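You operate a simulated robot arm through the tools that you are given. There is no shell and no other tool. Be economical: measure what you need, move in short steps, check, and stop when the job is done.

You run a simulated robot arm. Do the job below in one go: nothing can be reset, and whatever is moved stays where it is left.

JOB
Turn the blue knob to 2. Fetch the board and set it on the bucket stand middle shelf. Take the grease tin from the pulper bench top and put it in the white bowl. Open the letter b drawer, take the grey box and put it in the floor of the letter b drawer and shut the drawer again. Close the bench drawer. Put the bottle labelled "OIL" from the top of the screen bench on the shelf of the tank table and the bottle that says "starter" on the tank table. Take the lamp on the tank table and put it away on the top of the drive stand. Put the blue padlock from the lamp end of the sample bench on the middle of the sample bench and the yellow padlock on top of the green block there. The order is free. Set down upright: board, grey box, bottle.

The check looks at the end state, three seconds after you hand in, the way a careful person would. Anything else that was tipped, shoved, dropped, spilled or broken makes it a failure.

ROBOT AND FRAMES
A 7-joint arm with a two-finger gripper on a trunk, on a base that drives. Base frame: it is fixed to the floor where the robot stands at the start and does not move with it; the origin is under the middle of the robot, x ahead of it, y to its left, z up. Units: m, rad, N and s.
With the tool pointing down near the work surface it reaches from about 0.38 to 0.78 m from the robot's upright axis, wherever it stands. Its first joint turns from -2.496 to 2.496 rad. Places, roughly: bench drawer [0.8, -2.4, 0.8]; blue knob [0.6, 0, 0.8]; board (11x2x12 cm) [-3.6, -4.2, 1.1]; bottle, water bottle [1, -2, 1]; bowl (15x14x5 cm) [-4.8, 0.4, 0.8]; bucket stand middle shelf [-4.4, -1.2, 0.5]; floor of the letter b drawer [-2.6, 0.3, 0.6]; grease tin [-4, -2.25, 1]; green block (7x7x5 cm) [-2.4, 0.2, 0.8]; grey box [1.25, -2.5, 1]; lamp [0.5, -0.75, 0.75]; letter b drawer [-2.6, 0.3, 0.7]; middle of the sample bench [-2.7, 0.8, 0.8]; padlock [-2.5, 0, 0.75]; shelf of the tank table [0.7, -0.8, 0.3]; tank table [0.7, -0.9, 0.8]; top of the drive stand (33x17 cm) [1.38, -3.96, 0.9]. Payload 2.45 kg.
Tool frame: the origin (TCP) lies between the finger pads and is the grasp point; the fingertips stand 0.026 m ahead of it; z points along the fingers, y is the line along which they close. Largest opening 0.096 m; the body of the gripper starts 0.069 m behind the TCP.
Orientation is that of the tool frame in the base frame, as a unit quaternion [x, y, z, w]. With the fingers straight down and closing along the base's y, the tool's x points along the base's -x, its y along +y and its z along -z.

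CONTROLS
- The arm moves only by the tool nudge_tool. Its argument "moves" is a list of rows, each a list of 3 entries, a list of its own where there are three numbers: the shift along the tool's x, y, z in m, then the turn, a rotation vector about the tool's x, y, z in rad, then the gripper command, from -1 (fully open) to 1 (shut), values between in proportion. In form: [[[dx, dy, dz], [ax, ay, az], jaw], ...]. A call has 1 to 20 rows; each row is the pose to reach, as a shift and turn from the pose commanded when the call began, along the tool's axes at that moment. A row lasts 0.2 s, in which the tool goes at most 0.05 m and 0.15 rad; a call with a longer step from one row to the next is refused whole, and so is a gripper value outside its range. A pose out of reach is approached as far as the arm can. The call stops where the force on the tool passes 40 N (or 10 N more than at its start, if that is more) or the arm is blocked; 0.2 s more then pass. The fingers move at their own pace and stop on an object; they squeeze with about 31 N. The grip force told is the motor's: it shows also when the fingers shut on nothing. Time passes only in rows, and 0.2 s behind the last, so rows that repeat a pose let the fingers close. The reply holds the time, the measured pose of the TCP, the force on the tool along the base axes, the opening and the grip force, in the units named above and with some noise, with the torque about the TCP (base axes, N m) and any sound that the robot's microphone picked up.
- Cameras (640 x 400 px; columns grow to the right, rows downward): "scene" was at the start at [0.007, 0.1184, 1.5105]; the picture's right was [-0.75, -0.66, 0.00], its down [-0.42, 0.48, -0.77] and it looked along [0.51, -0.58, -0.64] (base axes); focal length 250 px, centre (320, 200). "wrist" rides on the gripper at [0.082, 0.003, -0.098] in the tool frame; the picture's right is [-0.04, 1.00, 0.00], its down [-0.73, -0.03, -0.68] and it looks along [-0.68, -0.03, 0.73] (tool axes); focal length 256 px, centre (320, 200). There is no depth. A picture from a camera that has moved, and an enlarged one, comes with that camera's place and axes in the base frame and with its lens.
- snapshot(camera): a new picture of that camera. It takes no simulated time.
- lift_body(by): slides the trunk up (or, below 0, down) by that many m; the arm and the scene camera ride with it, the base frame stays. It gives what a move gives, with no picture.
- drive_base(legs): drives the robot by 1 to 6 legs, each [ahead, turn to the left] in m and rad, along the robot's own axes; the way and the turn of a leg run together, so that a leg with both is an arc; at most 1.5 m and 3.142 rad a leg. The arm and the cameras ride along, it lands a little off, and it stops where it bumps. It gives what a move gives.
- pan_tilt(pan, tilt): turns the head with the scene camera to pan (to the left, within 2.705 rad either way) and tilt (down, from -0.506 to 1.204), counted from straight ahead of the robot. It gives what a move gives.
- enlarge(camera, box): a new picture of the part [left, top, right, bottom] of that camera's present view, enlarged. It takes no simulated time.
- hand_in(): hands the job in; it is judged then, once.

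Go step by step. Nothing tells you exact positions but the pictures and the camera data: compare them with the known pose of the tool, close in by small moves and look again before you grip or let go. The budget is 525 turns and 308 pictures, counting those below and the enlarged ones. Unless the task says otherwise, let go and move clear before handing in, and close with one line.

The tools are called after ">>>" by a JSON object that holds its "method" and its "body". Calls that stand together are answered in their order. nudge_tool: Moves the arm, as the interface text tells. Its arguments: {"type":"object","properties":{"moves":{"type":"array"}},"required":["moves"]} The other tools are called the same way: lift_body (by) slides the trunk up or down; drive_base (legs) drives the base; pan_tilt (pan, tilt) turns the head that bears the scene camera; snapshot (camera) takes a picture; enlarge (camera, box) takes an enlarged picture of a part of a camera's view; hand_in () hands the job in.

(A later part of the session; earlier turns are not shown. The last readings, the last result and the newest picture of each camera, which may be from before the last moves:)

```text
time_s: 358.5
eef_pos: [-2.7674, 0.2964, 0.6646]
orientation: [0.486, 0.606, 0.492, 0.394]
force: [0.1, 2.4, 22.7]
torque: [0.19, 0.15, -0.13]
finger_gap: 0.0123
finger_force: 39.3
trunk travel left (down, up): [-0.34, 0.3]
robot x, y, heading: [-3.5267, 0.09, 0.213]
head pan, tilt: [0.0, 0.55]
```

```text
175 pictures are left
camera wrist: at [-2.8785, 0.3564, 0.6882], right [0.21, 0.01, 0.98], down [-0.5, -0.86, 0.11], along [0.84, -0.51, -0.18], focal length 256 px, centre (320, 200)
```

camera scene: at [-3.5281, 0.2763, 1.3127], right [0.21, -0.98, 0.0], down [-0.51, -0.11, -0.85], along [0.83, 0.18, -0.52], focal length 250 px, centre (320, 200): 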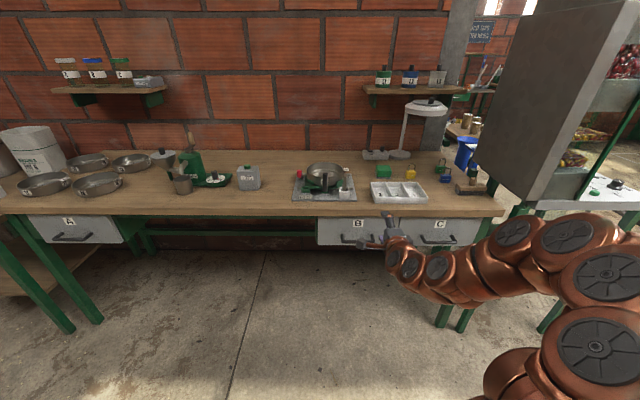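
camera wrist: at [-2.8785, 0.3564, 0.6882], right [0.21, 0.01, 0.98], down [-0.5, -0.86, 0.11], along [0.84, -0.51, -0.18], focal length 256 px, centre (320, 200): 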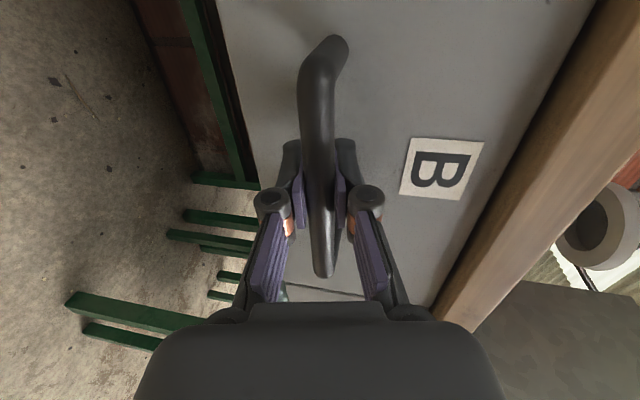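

>>> {"method": "nudge_tool", "body": {"moves": [[[0, 0.004, 0], [0, 0, 0], 1], [[0, 0, -0.02], [0, 0, 0], 1], [[0, -0.005, -0.04], [0, 0, 0], 1], [[0, -0.009, -0.06], [0, 0, 0], 1]]}}

>>> {"method": "drive_base", "body": {"legs": [[-0.1, 0]]}}

>>> {"method": "snapshot", "body": {"camera": "wrist"}}

>>> {"method": "snapshot", "body": {"camera": "scene"}}

```text
time_s: 359.5
eef_pos: [-2.8266, 0.2849, 0.663]
orientation: [0.487, 0.609, 0.49, 0.391]
force: [-1.0, 6.9, 6.5]
torque: [0.38, 0.11, 0.34]
finger_gap: 0.0121
finger_force: 39.9
trunk travel left (down, up): [-0.34, 0.3]
robot x, y, heading: [-3.5265, 0.0934, 0.22]
head pan, tilt: [0.0, 0.55]
```

```text
time_s: 360.6
eef_pos: [-2.9225, 0.264, 0.6649]
orientation: [0.487, 0.608, 0.49, 0.391]
force: [-4.4, 18.9, -1.9]
torque: [0.34, 0.1, 0.46]
finger_gap: 0.0124
finger_force: 39.2
trunk travel left (down, up): [-0.34, 0.3]
robot x, y, heading: [-3.6219, 0.0699, 0.212]
head pan, tilt: [0.0, 0.55]
```

```text
174 pictures are left
camera wrist: at [-3.0352, 0.3239, 0.6889], right [0.22, 0.01, 0.98], down [-0.49, -0.86, 0.12], along [0.84, -0.5, -0.18], focal length 256 px, centre (320, 200)
```

wrist: 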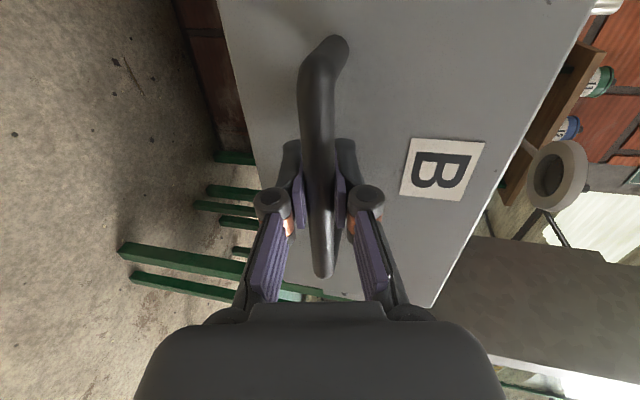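

```text
173 pictures are left
camera scene: at [-3.6251, 0.2563, 1.3125], right [0.21, -0.98, 0.0], down [-0.51, -0.11, -0.85], along [0.83, 0.18, -0.52], focal length 250 px, centre (320, 200)
```

scene: 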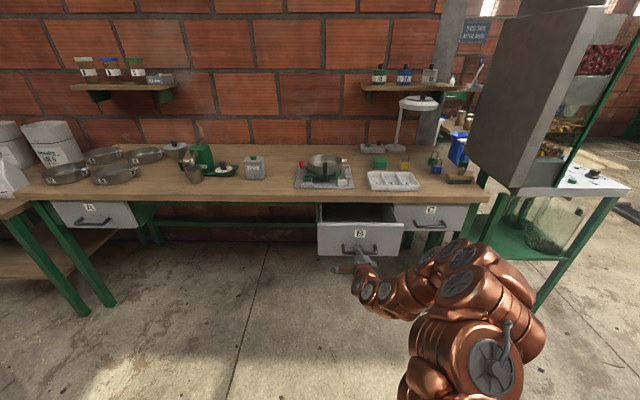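

The drawer slides. I pull a bit more.

>>> {"method": "drive_base", "body": {"legs": [[-0.08, 0]]}}

>>> {"method": "enlarge", "body": {"camera": "scene", "box": [290, 180, 450, 280]}}

```text
time_s: 361.7
eef_pos: [-3.0026, 0.2488, 0.6646]
orientation: [0.485, 0.609, 0.491, 0.391]
force: [-0.3, 3.5, -0.1]
torque: [0.32, 0.06, 0.1]
finger_gap: 0.0121
finger_force: 38.8
trunk travel left (down, up): [-0.34, 0.3]
robot x, y, heading: [-3.707, 0.0544, 0.213]
head pan, tilt: [0.0, 0.55]
```

```text
4.00 times, centred on (370, 230) of scene
camera zoom: at [-3.7047, 0.2382, 1.3126], right [0.21, -0.98, 0.0], down [-0.51, -0.11, -0.85], along [0.83, 0.18, -0.52], focal length 999 px, centre (120, 80)
```

zoom: 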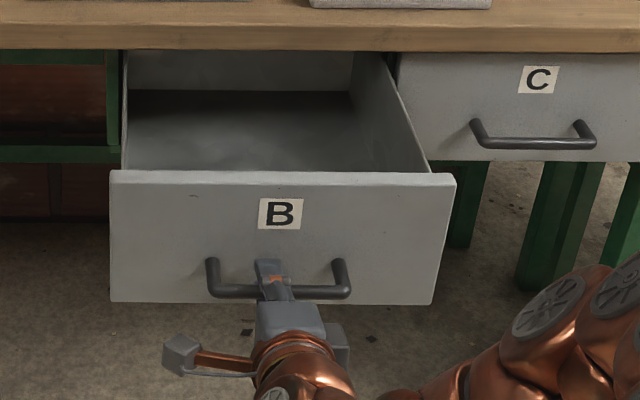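

Opened about 23 cm. I let go and move back, then return the tool to vertical.

>>> {"method": "nudge_tool", "body": {"moves": [[[0, 0, 0], [0, 0, 0], 0.2], [[0, 0, 0], [0, 0, 0], -0.4], [[0, 0, 0], [0, 0, 0], -0.4], [[0, 0, -0.03], [0, 0, 0], -0.4], [[0, 0, -0.05], [0, 0, 0], -0.4]]}}

>>> {"method": "drive_base", "body": {"legs": [[-0.2, 0]]}}

>>> {"method": "nudge_tool", "body": {"moves": [[[0, 0, 0], [0, 0, -0.15], -0.5], [[0, 0, 0], [0, 0, -0.3], -0.5], [[0, 0, 0], [0, 0, -0.45], -0.5], [[0, 0, 0], [0, 0, -0.6], -0.5], [[0, 0, 0], [0, 0, -0.75], -0.5], [[0, 0, 0], [0, 0, -0.9], -0.5], [[0, 0, 0], [0, 0, -1.05], -0.5], [[0, 0, 0], [0, 0, -1.2], -0.5], [[0, 0, 0], [0, 0, -1.35], -0.5], [[0, 0, 0], [0, 0, -1.5], -0.5], [[0, 0, 0], [0, 0, -1.57], -0.5]]}}

>>> {"method": "lift_body", "body": {"by": 0.3}}

>>> {"method": "nudge_tool", "body": {"moves": [[[-0.01, 0, -0.01], [0, 0.15, 0], -1], [[-0.02, 0, -0.02], [0, 0.3, 0], -1], [[-0.03, 0, -0.04], [0, 0.45, 0], -1], [[-0.04, 0, -0.06], [0, 0.6, 0], -1], [[-0.06, 0, -0.08], [0, 0.75, 0], -1], [[-0.08, 0, -0.1], [0, 0.9, 0], -1], [[-0.1, 0, -0.11], [0, 1.05, 0], -1], [[-0.11, 0, -0.12], [0, 1.2, 0], -1], [[-0.12, 0, -0.12], [0, 1.36, 0], -1]]}}

```text
time_s: 362.9
eef_pos: [-3.0498, 0.2364, 0.6767]
orientation: [0.485, 0.61, 0.49, 0.39]
force: [0.5, 0.2, 0.2]
torque: [-0.02, 0.01, -0.01]
finger_gap: 0.0673
finger_force: 0.2
trunk travel left (down, up): [-0.34, 0.3]
robot x, y, heading: [-3.704, 0.0489, 0.212]
head pan, tilt: [0.0, 0.55]
```

```text
time_s: 364.5
eef_pos: [-3.2476, 0.1937, 0.6753]
orientation: [0.484, 0.609, 0.491, 0.391]
force: [0.1, 0.5, 0.6]
torque: [0.0, 0.0, 0.0]
finger_gap: 0.0673
finger_force: 0.0
trunk travel left (down, up): [-0.34, 0.3]
robot x, y, heading: [-3.9028, 0.0066, 0.218]
head pan, tilt: [0.0, 0.55]
```

```text
time_s: 366.9
eef_pos: [-3.2475, 0.194, 0.6748]
orientation: [-0.088, 0.774, 0.07, 0.623]
force: [0.7, -0.5, -0.2]
torque: [-0.04, -0.03, 0.01]
finger_gap: 0.072
finger_force: 0.0
trunk travel left (down, up): [-0.34, 0.3]
robot x, y, heading: [-3.9025, 0.0068, 0.215]
head pan, tilt: [0.0, 0.55]
```

```text
time_s: 369.9
eef_pos: [-3.2487, 0.1923, 0.9745]
orientation: [-0.086, 0.774, 0.07, 0.623]
force: [0.1, 0.3, -0.1]
torque: [-0.02, 0.0, 0.0]
finger_gap: 0.0717
finger_force: 0.2
trunk travel left (down, up): [-0.64, 0.0]
robot x, y, heading: [-3.9008, 0.0064, 0.216]
head pan, tilt: [0.0, 0.55]
```

```text
refused: row 9 steps farther than a row can; nothing moved
```

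>>> {"method": "nudge_tool", "body": {"moves": [[[-0.01, 0, -0.01], [0, 0.15, 0], -1], [[-0.02, 0, -0.02], [0, 0.3, 0], -1], [[-0.03, 0, -0.04], [0, 0.45, 0], -1], [[-0.04, 0, -0.06], [0, 0.6, 0], -1], [[-0.06, 0, -0.08], [0, 0.75, 0], -1], [[-0.08, 0, -0.1], [0, 0.9, 0], -1], [[-0.1, 0, -0.11], [0, 1.05, 0], -1], [[-0.11, 0, -0.12], [0, 1.2, 0], -1], [[-0.12, 0, -0.12], [0, 1.35, 0], -1]]}}

>>> {"method": "pan_tilt", "body": {"pan": 0.1, "tilt": 0.6}}

>>> {"method": "snapshot", "body": {"camera": "scene"}}

```text
time_s: 371.9
eef_pos: [-3.3387, 0.1717, 1.12]
orientation: [-0.112, 0.994, 0.0, 0.003]
force: [-1.4, -0.5, 0.7]
torque: [0.0, -0.04, 0.01]
finger_gap: 0.096
finger_force: 0.2
trunk travel left (down, up): [-0.64, 0.0]
robot x, y, heading: [-3.903, 0.0047, 0.217]
head pan, tilt: [0.0, 0.55]
```

```text
time_s: 372.5
eef_pos: [-3.3391, 0.1702, 1.1188]
orientation: [-0.112, 0.994, 0.002, 0.004]
force: [0.6, -0.3, 0.0]
torque: [0.01, -0.03, 0.0]
finger_gap: 0.096
finger_force: 0.0
trunk travel left (down, up): [-0.64, 0.0]
robot x, y, heading: [-3.9033, 0.0072, 0.217]
head pan, tilt: [0.099, 0.6]
```

```text
171 pictures are left
camera scene: at [-3.9069, 0.2027, 1.6082], right [0.31, -0.95, 0.0], down [-0.54, -0.17, -0.83], along [0.78, 0.26, -0.56], focal length 250 px, centre (320, 200)
```

scene: 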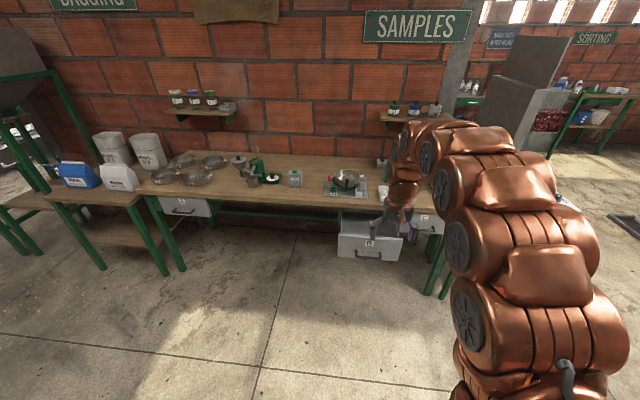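

Drawer B is open. Now back to the parked grey box, standing a bit left to stay clear of the open drawer.

>>> {"method": "nudge_tool", "body": {"moves": [[[0.04, 0, 0], [0, 0, 0], -1], [[0.08, 0, 0], [0, 0, 0], -1], [[0.12, 0, 0], [0, 0, 0], -1]]}}

>>> {"method": "drive_base", "body": {"legs": [[0, 0.67], [0.95, 0], [0, -0.75]]}}

>>> {"method": "snapshot", "body": {"camera": "wrist"}}

>>> {"method": "snapshot", "body": {"camera": "scene"}}

```text
time_s: 373.3
eef_pos: [-3.4569, 0.1458, 1.1164]
orientation: [-0.111, 0.994, 0.001, 0.002]
force: [0.3, -0.2, -0.3]
torque: [0.01, 0.05, -0.01]
finger_gap: 0.0962
finger_force: 0.0
trunk travel left (down, up): [-0.64, 0.0]
robot x, y, heading: [-3.9084, 0.006, 0.216]
head pan, tilt: [0.099, 0.6]
```

```text
time_s: 382.1
eef_pos: [-2.8525, 0.859, 1.1173]
orientation: [-0.082, 0.997, 0.001, 0.003]
force: [0.2, -0.1, -0.2]
torque: [0.0, -0.03, 0.0]
finger_gap: 0.096
finger_force: 0.0
trunk travel left (down, up): [-0.64, 0.0]
robot x, y, heading: [-3.3042, 0.7485, 0.152]
head pan, tilt: [0.099, 0.6]
```

```text
170 pictures are left
camera wrist: at [-2.9341, 0.8491, 1.216], right [-0.12, 0.99, 0.0], down [0.72, 0.09, 0.68], along [0.68, 0.08, -0.73], focal length 256 px, centre (320, 200)
```

wrist: 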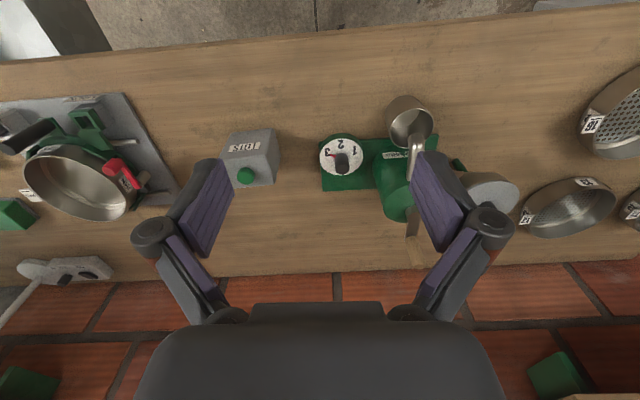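

```text
169 pictures are left
camera scene: at [-3.2974, 0.9446, 1.6081], right [0.25, -0.97, 0.0], down [-0.55, -0.14, -0.83], along [0.8, 0.21, -0.56], focal length 250 px, centre (320, 200)
```

scene: 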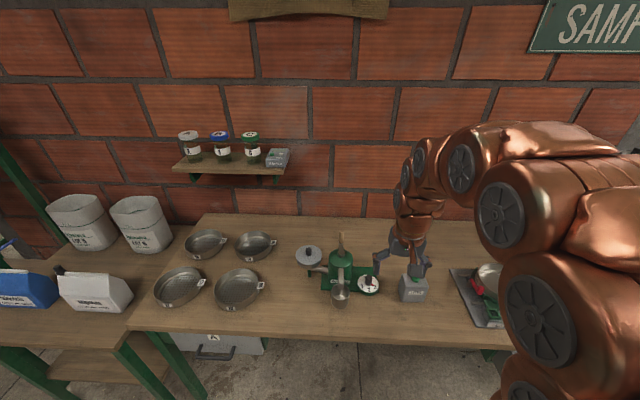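

>>> {"method": "nudge_tool", "body": {"moves": [[[-0.03, -0.03, 0], [0, 0, -0.03], -1], [[-0.06, -0.06, 0], [0, 0, -0.06], -1], [[-0.09, -0.09, 0], [0, 0, -0.088], -1], [[-0.13, -0.11, 0], [0, 0, -0.088], -1], [[-0.1575, -0.123, 0.03], [0, 0, -0.088], -1], [[-0.1575, -0.123, 0.07], [0, 0, -0.088], -1], [[-0.1575, -0.123, 0.11], [0, 0, -0.088], -1], [[-0.1575, -0.123, 0.15], [0, 0, -0.088], -1]]}}

>>> {"method": "snapshot", "body": {"camera": "wrist"}}

```text
time_s: 383.9
eef_pos: [-2.6748, 0.7652, 0.9673]
orientation: [-0.125, 0.992, 0.0, 0.003]
force: [0.7, 0.5, -0.6]
torque: [-0.02, -0.01, -0.03]
finger_gap: 0.0961
finger_force: 0.2
trunk travel left (down, up): [-0.64, 0.0]
robot x, y, heading: [-3.3028, 0.7502, 0.154]
head pan, tilt: [0.099, 0.6]
```

```text
168 pictures are left
camera wrist: at [-2.7555, 0.7472, 1.0658], right [-0.21, 0.98, 0.0], down [0.71, 0.15, 0.68], along [0.67, 0.14, -0.73], focal length 256 px, centre (320, 200)
```

wrist: 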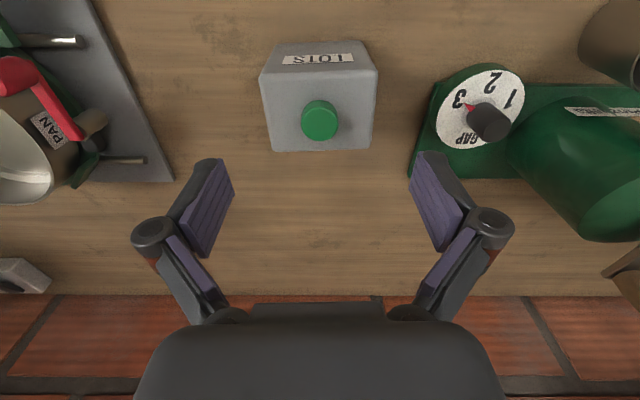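

>>> {"method": "nudge_tool", "body": {"moves": [[[0, 0, 0.04], [0, 0, 0], -1], [[0, 0, 0.07], [0, 0, 0], -1], [[0, 0, 0.095], [0, 0, 0], -1], [[0, 0, 0.11], [0, 0, 0], -1], [[0, 0, 0.11], [0, 0, 0], 0], [[0, 0, 0.11], [0, 0, 0], 1], [[0, 0, 0.11], [0, 0, 0], 1]]}}

>>> {"method": "nudge_tool", "body": {"moves": [[[0, 0, -0.04], [0, 0, 0], 1], [[0, 0, -0.085], [0, 0, 0], 1], [[0, 0, -0.13], [0, 0, 0], 1], [[0, 0, -0.175], [0, 0, 0], 1], [[0.03, 0, -0.21], [0, 0, 0], 1], [[0.07, 0, -0.23], [0, 0, 0], 1], [[0.115, 0, -0.235], [0, 0, 0], 1], [[0.16, 0, -0.235], [0, 0, 0], 1]]}}

>>> {"method": "snapshot", "body": {"camera": "wrist"}}

```text
time_s: 385.5
eef_pos: [-2.6743, 0.7625, 0.8556]
orientation: [-0.126, 0.992, 0.001, 0.003]
force: [-0.5, 0.6, 3.7]
torque: [0.02, 0.03, 0.05]
finger_gap: 0.0796
finger_force: 30.7
trunk travel left (down, up): [-0.64, 0.0]
robot x, y, heading: [-3.3057, 0.7506, 0.156]
head pan, tilt: [0.099, 0.6]
```

```text
time_s: 387.3
eef_pos: [-2.8312, 0.7251, 1.0942]
orientation: [-0.125, 0.992, 0.0, 0.002]
force: [1.0, 0.1, -1.7]
torque: [0.03, 0.02, -0.02]
finger_gap: 0.0794
finger_force: 30.9
trunk travel left (down, up): [-0.64, 0.0]
robot x, y, heading: [-3.3041, 0.7497, 0.156]
head pan, tilt: [0.099, 0.6]
```

```text
167 pictures are left
camera wrist: at [-2.9126, 0.7077, 1.1927], right [-0.21, 0.98, 0.0], down [0.72, 0.15, 0.68], along [0.67, 0.14, -0.73], focal length 256 px, centre (320, 200)
```

wrist: 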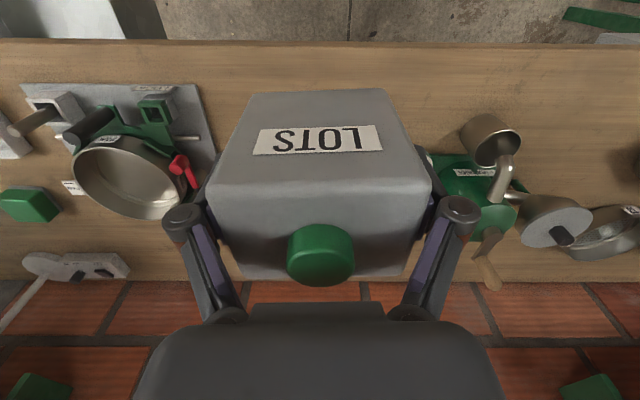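

>>> {"method": "drive_base", "body": {"legs": [[-0.18, 0], [0, 1.41], [-0.58, 0], [0, -1.34]]}}

>>> {"method": "snapshot", "body": {"camera": "wrist"}}

>>> {"method": "snapshot", "body": {"camera": "scene"}}

```text
time_s: 398.6
eef_pos: [-3.0005, 0.139, 1.0938]
orientation: [-0.16, 0.987, 0.001, 0.002]
force: [0.4, -0.1, -1.5]
torque: [-0.03, 0.02, -0.03]
finger_gap: 0.0793
finger_force: 30.8
trunk travel left (down, up): [-0.64, 0.0]
robot x, y, heading: [-3.4785, 0.1309, 0.23]
head pan, tilt: [0.099, 0.6]
```

```text
166 pictures are left
camera wrist: at [-3.0807, 0.1152, 1.1928], right [-0.28, 0.96, 0.0], down [0.7, 0.2, 0.68], along [0.66, 0.19, -0.73], focal length 256 px, centre (320, 200)
```

wrist: 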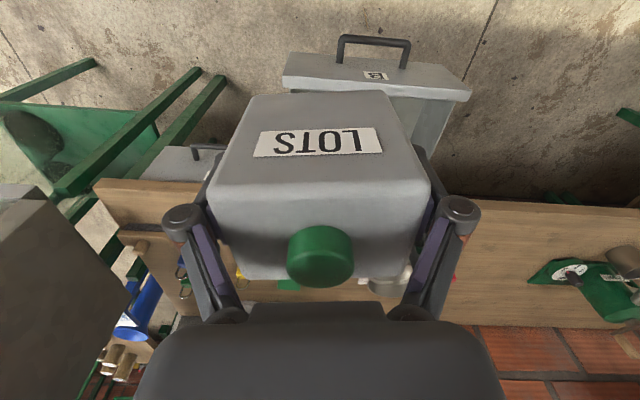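

```text
165 pictures are left
camera scene: at [-3.4816, 0.3248, 1.6082], right [0.32, -0.95, 0.0], down [-0.54, -0.18, -0.83], along [0.78, 0.26, -0.56], focal length 250 px, centre (320, 200)
```

scene: 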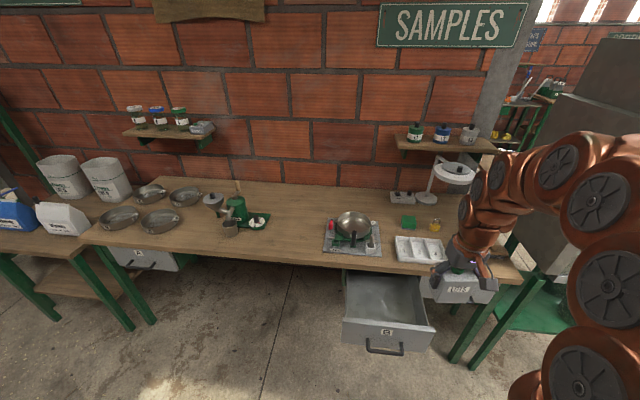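

>>> {"method": "nudge_tool", "body": {"moves": [[[-0.04, 0.02, 0], [0, 0, 0.04], 1], [[-0.08, 0.04, 0], [0, 0, 0.08], 1], [[-0.12, 0.06, 0], [0, 0, 0.11], 1], [[-0.16, 0.0766, 0], [0, 0, 0.11], 1], [[-0.1787, 0.0766, 0.03], [0, 0, 0.11], 1], [[-0.1787, 0.0766, 0.075], [0, 0, 0.11], 1], [[-0.1787, 0.0766, 0.12], [0, 0, 0.11], 1], [[-0.1787, 0.0766, 0.165], [0, 0, 0.11], 1], [[-0.1787, 0.0766, 0.2], [0, 0, 0.11], 1], [[-0.1787, 0.0766, 0.23], [0, 0, 0.11], 1]]}}

>>> {"method": "snapshot", "body": {"camera": "wrist"}}

>>> {"method": "snapshot", "body": {"camera": "scene"}}

```text
time_s: 400.8
eef_pos: [-2.8547, 0.2685, 0.8648]
orientation: [-0.105, 0.995, 0.001, 0.002]
force: [-0.1, -0.2, -2.3]
torque: [0.01, -0.01, -0.01]
finger_gap: 0.0791
finger_force: 30.5
trunk travel left (down, up): [-0.64, 0.0]
robot x, y, heading: [-3.4748, 0.1307, 0.225]
head pan, tilt: [0.099, 0.6]
```

```text
164 pictures are left
camera wrist: at [-2.9368, 0.2528, 0.9627], right [-0.17, 0.99, 0.0], down [0.72, 0.12, 0.68], along [0.67, 0.12, -0.73], focal length 256 px, centre (320, 200)
```

wrist: 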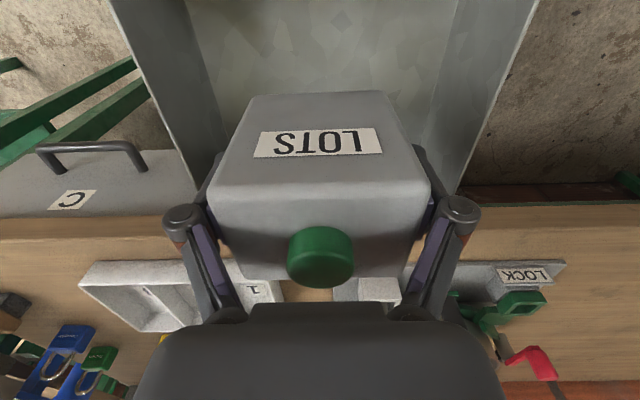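

```text
163 pictures are left
camera scene: at [-3.4817, 0.3248, 1.6082], right [0.32, -0.95, 0.0], down [-0.54, -0.18, -0.83], along [0.78, 0.26, -0.56], focal length 250 px, centre (320, 200)
```

scene: 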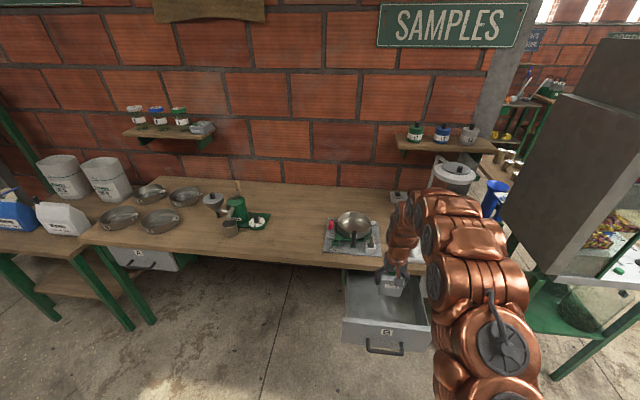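

>>> {"method": "nudge_tool", "body": {"moves": [[[0, 0, 0.04], [0, 0, 0], 1], [[0, 0, 0.08], [0, 0, 0], 1], [[0, 0, 0.11], [0, 0, 0], 1], [[0, 0, 0.125], [0, 0, 0], 1], [[0, 0, 0.135], [0, 0, 0], 1], [[0, 0, 0.142], [0, 0, 0], 1], [[0, 0, 0.149], [0, 0, 0], 1], [[0, 0, 0.156], [0, 0, 0], 1], [[0, 0, 0.163], [0, 0, 0], 1], [[0, 0, 0.17], [0, 0, 0], 1]]}}

>>> {"method": "snapshot", "body": {"camera": "wrist"}}

```text
time_s: 403.0
eef_pos: [-2.8534, 0.2679, 0.6957]
orientation: [-0.105, 0.994, 0.001, 0.002]
force: [0.7, 0.7, -2.2]
torque: [0.0, 0.0, 0.0]
finger_gap: 0.0795
finger_force: 31.2
trunk travel left (down, up): [-0.64, 0.0]
robot x, y, heading: [-3.4738, 0.1312, 0.227]
head pan, tilt: [0.099, 0.6]
```

```text
162 pictures are left
camera wrist: at [-2.9355, 0.2542, 0.7942], right [-0.17, 0.99, 0.0], down [0.72, 0.12, 0.68], along [0.67, 0.12, -0.73], focal length 256 px, centre (320, 200)
```

wrist: 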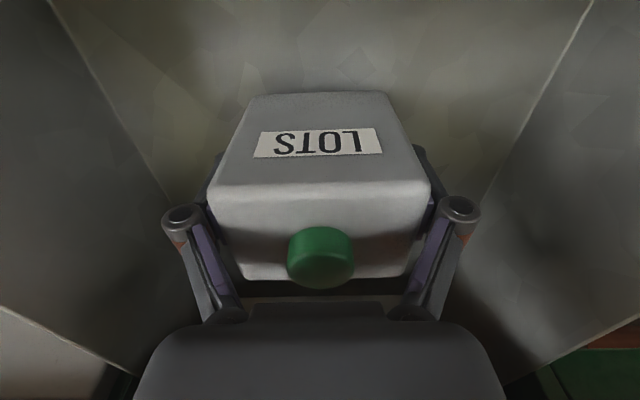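

>>> {"method": "nudge_tool", "body": {"moves": [[[-0.012, 0, 0], [0, 0, 0], 1], [[-0.024, 0, 0], [0, 0, 0], 1], [[-0.024, 0, 0.007], [0, 0, 0], 1], [[-0.024, 0, 0.014], [0, 0, 0], 1], [[-0.024, 0, 0.021], [0, 0, 0], 1], [[-0.024, 0, 0.028], [0, 0, 0], 1], [[-0.024, 0, 0.035], [0, 0, 0], 1]]}}

```text
time_s: 404.5
eef_pos: [-2.8231, 0.2735, 0.673]
orientation: [-0.103, 0.995, 0.002, 0.01]
force: [-1.0, 0.3, 19.9]
torque: [-0.1, 0.57, 0.0]
finger_gap: 0.0796
finger_force: 31.4
trunk travel left (down, up): [-0.64, 0.0]
robot x, y, heading: [-3.4789, 0.1286, 0.221]
head pan, tilt: [0.099, 0.6]
stopped in row 7: the force on the tool passed its limit at 49 N (the readings are from after the stop); the commanded pose is now the measured one
```

>>> {"method": "nudge_tool", "body": {"moves": [[[0, 0, -0.001], [0, 0, 0], 0.3], [[0, 0, -0.001], [0, 0, 0], -0.6], [[0, 0, -0.001], [0, 0, 0], -1], [[0, 0, -0.001], [0, 0, 0], -1], [[0, 0, -0.04], [0, 0, 0], -1], [[0, 0, -0.085], [0, 0, 0], -1], [[0, 0, -0.13], [0, 0, 0], -1], [[0, 0, -0.175], [0, 0, 0], -1], [[0, 0, -0.22], [0, 0, 0], -1]]}}

>>> {"method": "snapshot", "body": {"camera": "wrist"}}

>>> {"method": "enlarge", "body": {"camera": "scene", "box": [320, 230, 450, 370]}}

```text
time_s: 406.5
eef_pos: [-2.8281, 0.2741, 0.8925]
orientation: [-0.105, 0.994, 0.002, 0.007]
force: [0.0, 0.6, 0.6]
torque: [-0.01, 0.01, 0.01]
finger_gap: 0.0962
finger_force: 0.1
trunk travel left (down, up): [-0.64, 0.0]
robot x, y, heading: [-3.4789, 0.128, 0.224]
head pan, tilt: [0.099, 0.6]
```

```text
161 pictures are left
camera wrist: at [-2.9099, 0.259, 0.9894], right [-0.17, 0.99, 0.0], down [0.71, 0.12, 0.69], along [0.68, 0.12, -0.72], focal length 256 px, centre (320, 200)
```

wrist: 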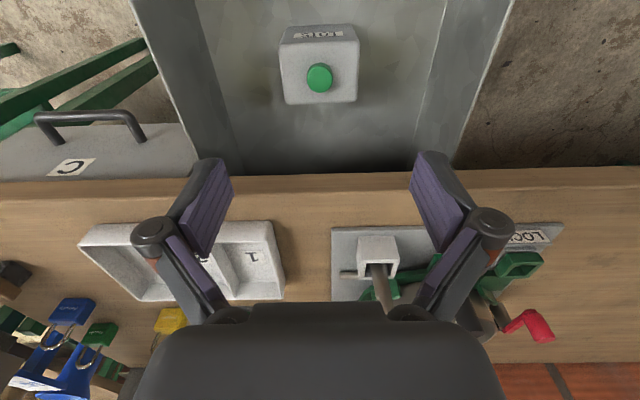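

```text
2.86 times, centred on (385, 300) of scene
camera zoom: at [-3.4813, 0.3249, 1.6081], right [0.32, -0.95, 0.0], down [-0.54, -0.18, -0.82], along [0.78, 0.26, -0.57], focal length 714 px, centre (134, -86)
```

zoom: 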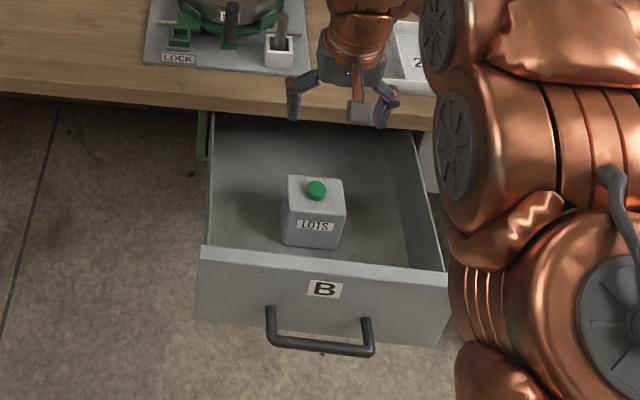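

The grey box sits upright in drawer B. I back off, tilt the closed hand and push the drawer shut.

>>> {"method": "drive_base", "body": {"legs": [[-0.35, 0]]}}

>>> {"method": "lift_body", "body": {"by": -0.3}}

>>> {"method": "nudge_tool", "body": {"moves": [[[-0.01, 0, 0], [0, -0.15, 0], 0], [[-0.02, 0, 0], [0, -0.3, 0], 0.5], [[-0.03, 0, 0], [0, -0.45, 0], 1], [[-0.04, 0, 0], [0, -0.6, 0], 1], [[-0.05, 0, 0], [0, -0.75, 0], 1], [[-0.06, 0, 0], [0, -0.9, 0], 1], [[-0.07, 0, 0], [0, -1.05, 0], 1], [[-0.08, 0, 0], [0, -1.15, 0], 1]]}}

>>> {"method": "snapshot", "body": {"camera": "wrist"}}

```text
time_s: 408.7
eef_pos: [-3.1673, 0.1989, 0.8911]
orientation: [-0.108, 0.994, 0.001, 0.007]
force: [-0.4, 1.6, -0.4]
torque: [-0.02, 0.01, 0.0]
finger_gap: 0.096
finger_force: 0.0
trunk travel left (down, up): [-0.64, 0.0]
robot x, y, heading: [-3.8103, 0.0516, 0.228]
head pan, tilt: [0.099, 0.6]
```

```text
time_s: 411.7
eef_pos: [-3.1674, 0.198, 0.591]
orientation: [-0.108, 0.994, 0.002, 0.006]
force: [0.2, 0.1, 0.1]
torque: [-0.02, 0.0, -0.01]
finger_gap: 0.0957
finger_force: 0.0
trunk travel left (down, up): [-0.34, 0.3]
robot x, y, heading: [-3.8171, 0.0515, 0.228]
head pan, tilt: [0.099, 0.6]
```

```text
time_s: 413.5
eef_pos: [-3.0884, 0.2167, 0.5929]
orientation: [-0.089, 0.83, 0.059, 0.548]
force: [-0.6, -0.4, -0.4]
torque: [-0.01, 0.01, 0.01]
finger_gap: 0.0
finger_force: 28.6
trunk travel left (down, up): [-0.34, 0.3]
robot x, y, heading: [-3.8157, 0.0529, 0.232]
head pan, tilt: [0.099, 0.6]
```

```text
159 pictures are left
camera wrist: at [-3.2108, 0.1932, 0.5566], right [-0.2, 0.98, 0.04], down [-0.32, -0.1, 0.94], along [0.93, 0.17, 0.33], focal length 256 px, centre (320, 200)
```

wrist: 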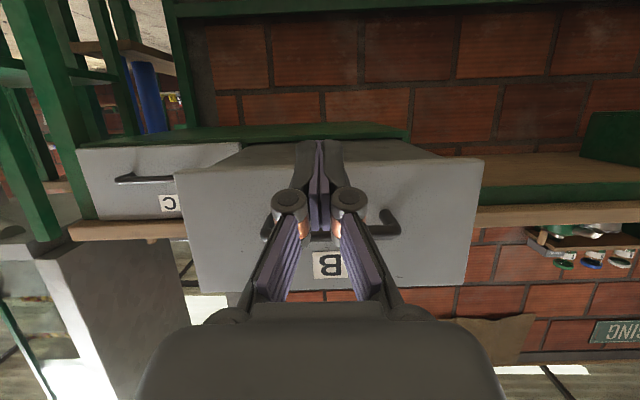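

>>> {"method": "nudge_tool", "body": {"moves": [[[-0.037, 0.002, -0.017], [0, 0, 0], 1], [[-0.075, 0.004, -0.034], [0, 0, 0], 1], [[-0.111, 0.006, -0.049], [0, 0, 0], 1], [[-0.126, 0.008, -0.01], [0, 0, 0], 1]]}}

>>> {"method": "snapshot", "body": {"camera": "wrist"}}

```text
time_s: 414.5
eef_pos: [-3.0536, 0.2308, 0.7126]
orientation: [-0.09, 0.83, 0.06, 0.546]
force: [-0.2, -0.1, -0.2]
torque: [-0.01, 0.02, 0.01]
finger_gap: 0.0001
finger_force: 28.8
trunk travel left (down, up): [-0.34, 0.3]
robot x, y, heading: [-3.8127, 0.0487, 0.23]
head pan, tilt: [0.099, 0.6]
```

```text
158 pictures are left
camera wrist: at [-3.1752, 0.2086, 0.6768], right [-0.2, 0.98, 0.04], down [-0.32, -0.1, 0.94], along [0.93, 0.18, 0.33], focal length 256 px, centre (320, 200)
```

wrist: 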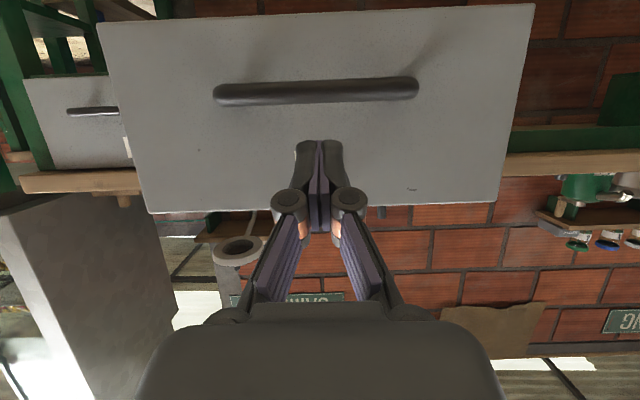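

>>> {"method": "drive_base", "body": {"legs": [[0.22, 0]]}}

>>> {"method": "snapshot", "body": {"camera": "wrist"}}

```text
time_s: 416.2
eef_pos: [-2.8415, 0.2829, 0.7121]
orientation: [-0.09, 0.831, 0.06, 0.546]
force: [0.8, 0.1, 0.2]
torque: [-0.01, 0.0, 0.03]
finger_gap: 0.0002
finger_force: 28.3
trunk travel left (down, up): [-0.34, 0.3]
robot x, y, heading: [-3.6035, 0.0979, 0.237]
head pan, tilt: [0.099, 0.6]
```

```text
157 pictures are left
camera wrist: at [-2.9643, 0.2595, 0.6771], right [-0.2, 0.98, 0.04], down [-0.32, -0.1, 0.94], along [0.93, 0.18, 0.33], focal length 256 px, centre (320, 200)
```

wrist: 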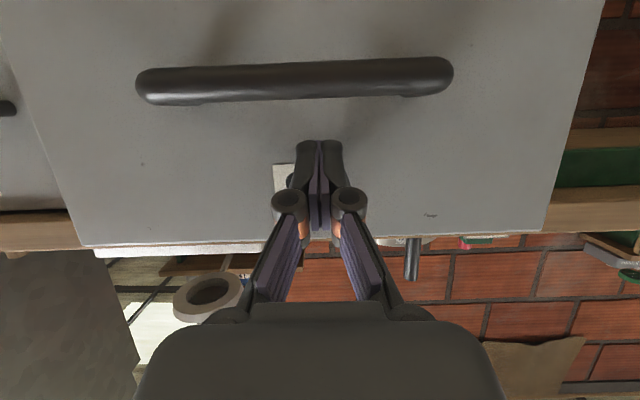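

>>> {"method": "nudge_tool", "body": {"moves": [[[-0.008, 0, 0.018], [0, 0, 0], 1], [[-0.016, 0, 0.037], [0, 0, 0], 1], [[-0.024, 0, 0.055], [0, 0, 0], 1], [[-0.032, 0, 0.073], [0, 0, 0], 1], [[-0.04, 0.001, 0.092], [0, 0, 0], 1], [[-0.048, 0.001, 0.11], [0, 0, 0], 1]]}}

>>> {"method": "snapshot", "body": {"camera": "wrist"}}

>>> {"method": "snapshot", "body": {"camera": "scene"}}

```text
time_s: 417.4
eef_pos: [-2.7581, 0.3008, 0.7131]
orientation: [-0.091, 0.833, 0.061, 0.543]
force: [-56.8, -11.3, 24.8]
torque: [0.14, -0.74, -0.08]
finger_gap: 0.0064
finger_force: 28.4
trunk travel left (down, up): [-0.34, 0.3]
robot x, y, heading: [-3.6055, 0.1021, 0.228]
head pan, tilt: [0.099, 0.6]
stopped in row 5: the force on the tool passed its limit at 92 N (the readings are from after the stop); the commanded pose is now the measured one
```

```text
156 pictures are left
camera wrist: at [-2.8803, 0.2782, 0.6789], right [-0.2, 0.98, 0.04], down [-0.31, -0.1, 0.95], along [0.93, 0.18, 0.32], focal length 256 px, centre (320, 200)
```

wrist: 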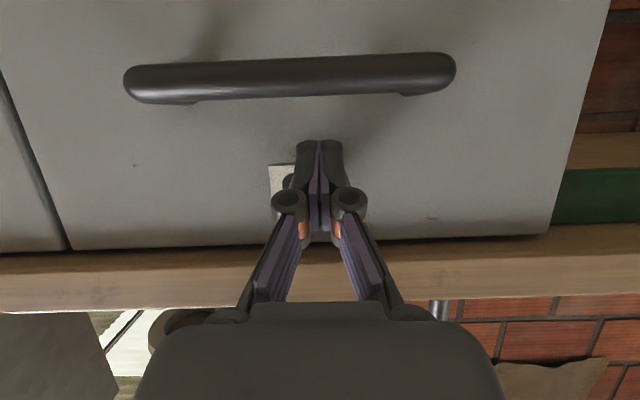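

```text
155 pictures are left
camera scene: at [-3.616, 0.2951, 1.3089], right [0.33, -0.95, 0.0], down [-0.53, -0.18, -0.83], along [0.78, 0.27, -0.56], focal length 250 px, centre (320, 200)
```

scene: 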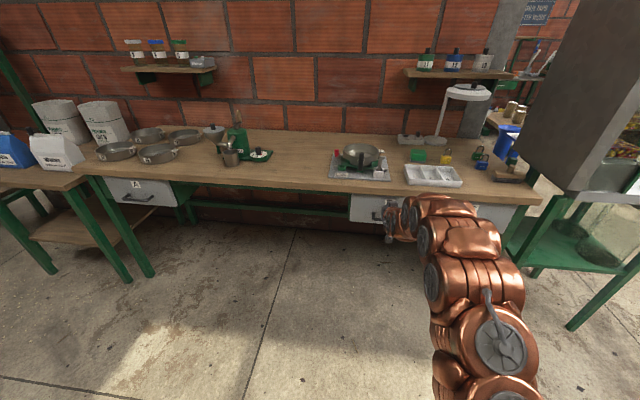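

Drawer B is shut, level with drawer C. I back off and set up for the padlocks.

>>> {"method": "drive_base", "body": {"legs": [[-0.2, 0]]}}

>>> {"method": "lift_body", "body": {"by": 0.3}}

>>> {"method": "nudge_tool", "body": {"moves": [[[-0.01, 0, -0.01], [0, 0.15, 0], -1], [[-0.02, 0, -0.03], [0, 0.3, 0], -1], [[-0.03, 0, -0.05], [0, 0.45, 0], -1], [[-0.04, 0, -0.07], [0, 0.6, 0], -1], [[-0.06, 0, -0.09], [0, 0.75, 0], -1], [[-0.07, 0, -0.12], [0, 0.9, 0], -1], [[-0.08, 0, -0.14], [0, 1.05, 0], -1], [[-0.09, 0, -0.16], [0, 1.16, 0], -1]]}}

>>> {"method": "snapshot", "body": {"camera": "scene"}}

```text
time_s: 419.0
eef_pos: [-2.9506, 0.2596, 0.7085]
orientation: [-0.092, 0.834, 0.06, 0.541]
force: [1.1, 0.8, -0.8]
torque: [0.03, 0.03, -0.03]
finger_gap: 0.0
finger_force: 28.2
trunk travel left (down, up): [-0.34, 0.3]
robot x, y, heading: [-3.7995, 0.0553, 0.234]
head pan, tilt: [0.099, 0.6]
```

```text
time_s: 422.0
eef_pos: [-2.9505, 0.2597, 1.0103]
orientation: [-0.093, 0.834, 0.061, 0.541]
force: [0.3, 0.1, 0.3]
torque: [0.02, -0.01, -0.02]
finger_gap: 0.0001
finger_force: 28.6
trunk travel left (down, up): [-0.64, 0.0]
robot x, y, heading: [-3.794, 0.0576, 0.229]
head pan, tilt: [0.099, 0.6]
```

```text
time_s: 423.8
eef_pos: [-3.0376, 0.2398, 1.132]
orientation: [-0.11, 0.991, 0.009, 0.075]
force: [1.6, -0.5, -0.1]
torque: [0.0, 0.01, 0.0]
finger_gap: 0.0957
finger_force: 0.1
out of reach, approached as far as the arm can: row 7, 8
trunk travel left (down, up): [-0.64, 0.0]
robot x, y, heading: [-3.797, 0.054, 0.235]
head pan, tilt: [0.099, 0.6]
```

```text
154 pictures are left
camera scene: at [-3.8057, 0.25, 1.6081], right [0.33, -0.94, 0.0], down [-0.53, -0.19, -0.82], along [0.78, 0.27, -0.57], focal length 250 px, centre (320, 200)
```

scene: 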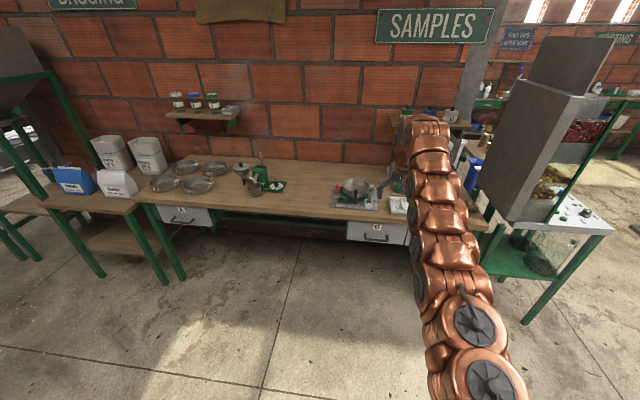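

>>> {"method": "nudge_tool", "body": {"moves": [[[0.03, 0, 0], [0, 0.08, 0], -1], [[0.07, 0, 0], [0, 0.15, 0], -1], [[0.11, 0, 0], [0, 0.15, 0], -1], [[0.15, 0, 0], [0, 0.15, 0], -1], [[0.19, 0, 0], [0, 0.15, 0], -1], [[0.23, 0, 0], [0, 0.15, 0], -1], [[0.27, 0, 0], [0, 0.15, 0], -1]]}}

>>> {"method": "drive_base", "body": {"legs": [[0.74, 0]]}}

>>> {"method": "snapshot", "body": {"camera": "scene"}}

>>> {"method": "snapshot", "body": {"camera": "wrist"}}

```text
time_s: 425.4
eef_pos: [-3.2986, 0.182, 1.0912]
orientation: [-0.111, 0.994, 0.002, 0.002]
force: [1.2, -0.2, 0.4]
torque: [0.0, 0.05, 0.01]
finger_gap: 0.096
finger_force: 0.2
trunk travel left (down, up): [-0.64, 0.0]
robot x, y, heading: [-3.7985, 0.0563, 0.233]
head pan, tilt: [0.099, 0.6]
```

```text
time_s: 429.4
eef_pos: [-2.576, 0.3522, 1.0911]
orientation: [-0.109, 0.994, 0.001, 0.001]
force: [-0.4, -0.5, 0.4]
torque: [0.0, -0.02, -0.01]
finger_gap: 0.096
finger_force: 0.0
trunk travel left (down, up): [-0.64, 0.0]
robot x, y, heading: [-3.0776, 0.2277, 0.236]
head pan, tilt: [0.099, 0.6]
```

```text
153 pictures are left
camera scene: at [-3.0847, 0.4222, 1.6082], right [0.33, -0.95, 0.0], down [-0.53, -0.18, -0.83], along [0.78, 0.27, -0.56], focal length 250 px, centre (320, 200)
```

scene: 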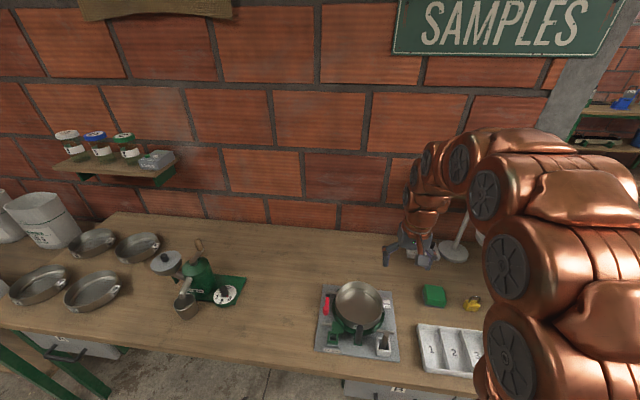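

```text
152 pictures are left
camera wrist: at [-2.658, 0.3375, 1.1902], right [-0.18, 0.98, 0.0], down [0.72, 0.13, 0.68], along [0.67, 0.12, -0.73], focal length 256 px, centre (320, 200)
```

wrist: 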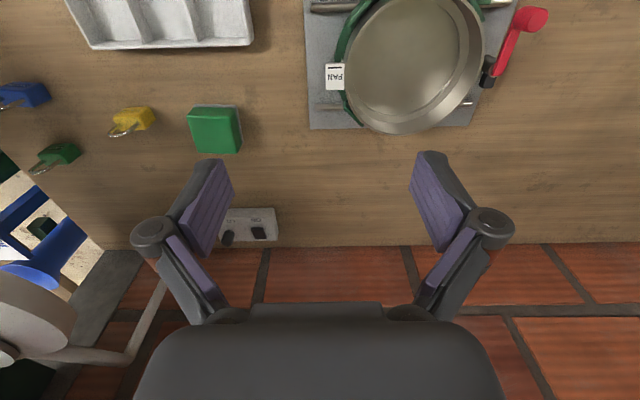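

>>> {"method": "nudge_tool", "body": {"moves": [[[-0.01, -0.045, 0], [0, 0, 0], -1], [[-0.02, -0.09, 0], [0, 0, 0], -1], [[-0.03, -0.135, 0], [0, 0, 0], -1], [[-0.04, -0.18, 0], [0, 0, 0], -1], [[-0.055, -0.225, 0], [0, 0, 0], -1], [[-0.075, -0.265, 0.01], [0, 0, 0], -1], [[-0.095, -0.29, 0.04], [0, 0, 0], -1], [[-0.095, -0.29, 0.08], [0, 0, 0], -1]]}}

>>> {"method": "snapshot", "body": {"camera": "wrist"}}

>>> {"method": "snapshot", "body": {"camera": "scene"}}

```text
time_s: 430.5
eef_pos: [-2.4898, 0.1726, 1.0918]
orientation: [-0.108, 0.994, 0.005, -0.004]
force: [-18.8, 7.6, 7.7]
torque: [-0.63, -0.6, -0.77]
finger_gap: 0.0938
finger_force: 0.1
trunk travel left (down, up): [-0.64, 0.0]
robot x, y, heading: [-3.0801, 0.2288, 0.236]
head pan, tilt: [0.099, 0.6]
stopped in row 5: the force on the tool passed its limit at 77 N (the readings are from after the stop); the commanded pose is now the measured one
```

```text
151 pictures are left
camera wrist: at [-2.5707, 0.1576, 1.1916], right [-0.18, 0.98, 0.01], down [0.73, 0.12, 0.67], along [0.66, 0.13, -0.74], focal length 256 px, centre (320, 200)
```

wrist: 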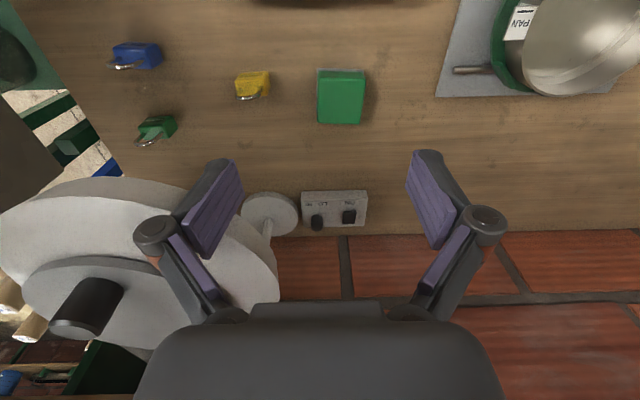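

```text
150 pictures are left
camera scene: at [-3.0873, 0.4231, 1.6082], right [0.33, -0.94, 0.0], down [-0.53, -0.19, -0.83], along [0.78, 0.27, -0.56], focal length 250 px, centre (320, 200)
```

scene: 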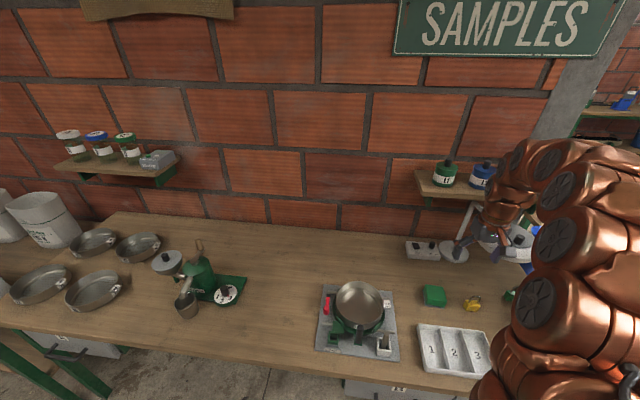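

My finger touched the desk lamp's shade; its foot still stands where it was. I retreat the way I came and check the lamp.

>>> {"method": "nudge_tool", "body": {"moves": [[[0.01, 0.03, 0], [0, 0, 0], -1], [[0.03, 0.07, 0], [0, 0, 0], -1], [[0.05, 0.11, 0], [0, 0, 0], -1], [[0.07, 0.15, 0], [0, 0, 0], -1]]}}

>>> {"method": "snapshot", "body": {"camera": "wrist"}}

>>> {"method": "enlarge", "body": {"camera": "scene", "box": [390, 140, 570, 400]}}

```text
time_s: 431.5
eef_pos: [-2.5872, 0.3016, 1.0942]
orientation: [-0.108, 0.994, 0.004, -0.004]
force: [0.4, -0.1, 0.1]
torque: [-0.02, 0.01, -0.03]
finger_gap: 0.0959
finger_force: 0.0
trunk travel left (down, up): [-0.64, 0.0]
robot x, y, heading: [-3.0781, 0.228, 0.231]
head pan, tilt: [0.099, 0.6]
```

```text
149 pictures are left
camera wrist: at [-2.6689, 0.2865, 1.1946], right [-0.18, 0.98, 0.01], down [0.73, 0.12, 0.67], along [0.66, 0.13, -0.74], focal length 256 px, centre (320, 200)
```

wrist: 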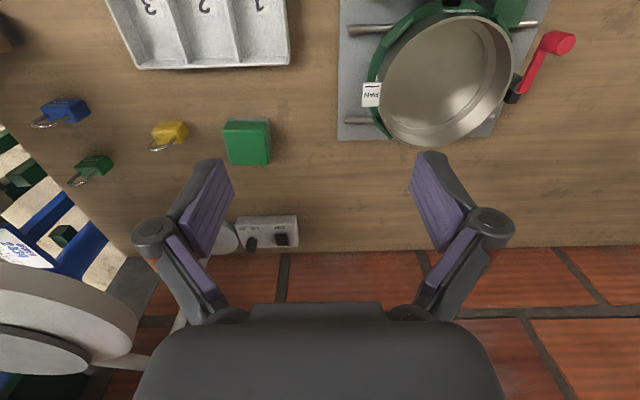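

```text
1.54 times, centred on (480, 270) of scene
camera zoom: at [-3.0845, 0.4219, 1.6082], right [0.33, -0.95, 0.0], down [-0.53, -0.18, -0.83], along [0.78, 0.27, -0.57], focal length 384 px, centre (74, 92)
```

zoom: 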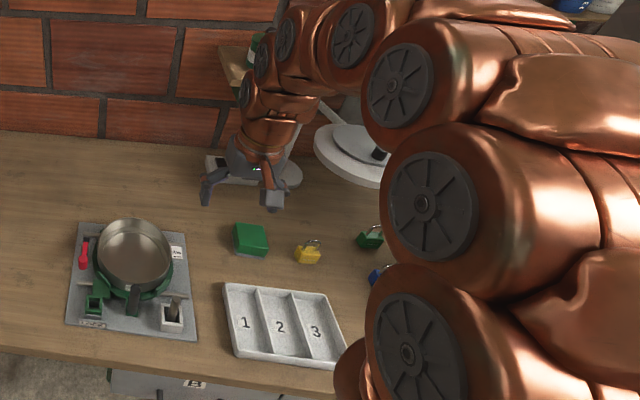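

The lamp stands; its shade (about (-2.44, 0.08), z ≈ 1.1) overhangs the yellow padlock, so I must reach under it with a slanted hand. I tilt the tool 40° first, well clear.

>>> {"method": "nudge_tool", "body": {"moves": [[[0.01, 0, 0], [0, -0.14, 0], -1], [[0.02, 0, 0], [0, -0.28, 0], -1], [[0.03, 0, 0], [0, -0.42, 0], -1], [[0.04, 0, 0], [0, -0.56, 0], -1], [[0.05, 0, 0], [0, -0.7, 0], -1]]}}

>>> {"method": "snapshot", "body": {"camera": "wrist"}}

>>> {"method": "snapshot", "body": {"camera": "scene"}}

```text
time_s: 432.7
eef_pos: [-2.5991, 0.2917, 1.1221]
orientation: [-0.101, 0.936, 0.041, 0.335]
force: [-0.3, 0.9, 0.5]
torque: [-0.01, 0.0, -0.05]
finger_gap: 0.0961
finger_force: 0.0
out of reach, approached as far as the arm can: row 5
trunk travel left (down, up): [-0.64, 0.0]
robot x, y, heading: [-3.078, 0.2254, 0.229]
head pan, tilt: [0.099, 0.6]
```

```text
147 pictures are left
camera wrist: at [-2.7236, 0.2684, 1.1471], right [-0.18, 0.98, 0.03], down [0.14, -0.01, 0.99], along [0.97, 0.19, -0.13], focal length 256 px, centre (320, 200)
```

wrist: 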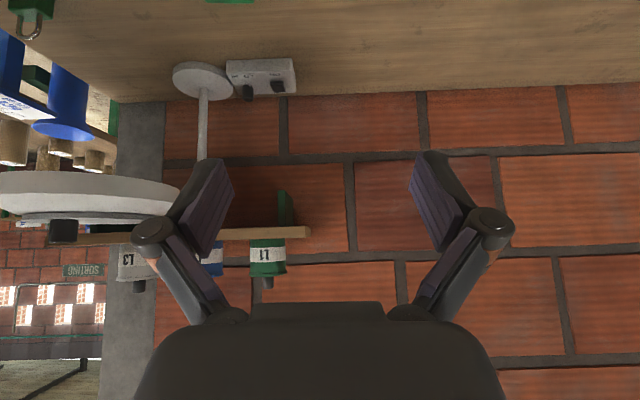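

```text
146 pictures are left
camera scene: at [-3.0848, 0.4223, 1.6082], right [0.33, -0.95, 0.0], down [-0.53, -0.18, -0.83], along [0.78, 0.27, -0.56], focal length 250 px, centre (320, 200)
```

scene: 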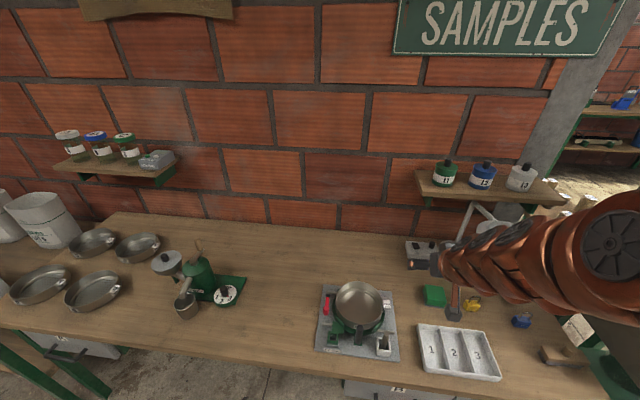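

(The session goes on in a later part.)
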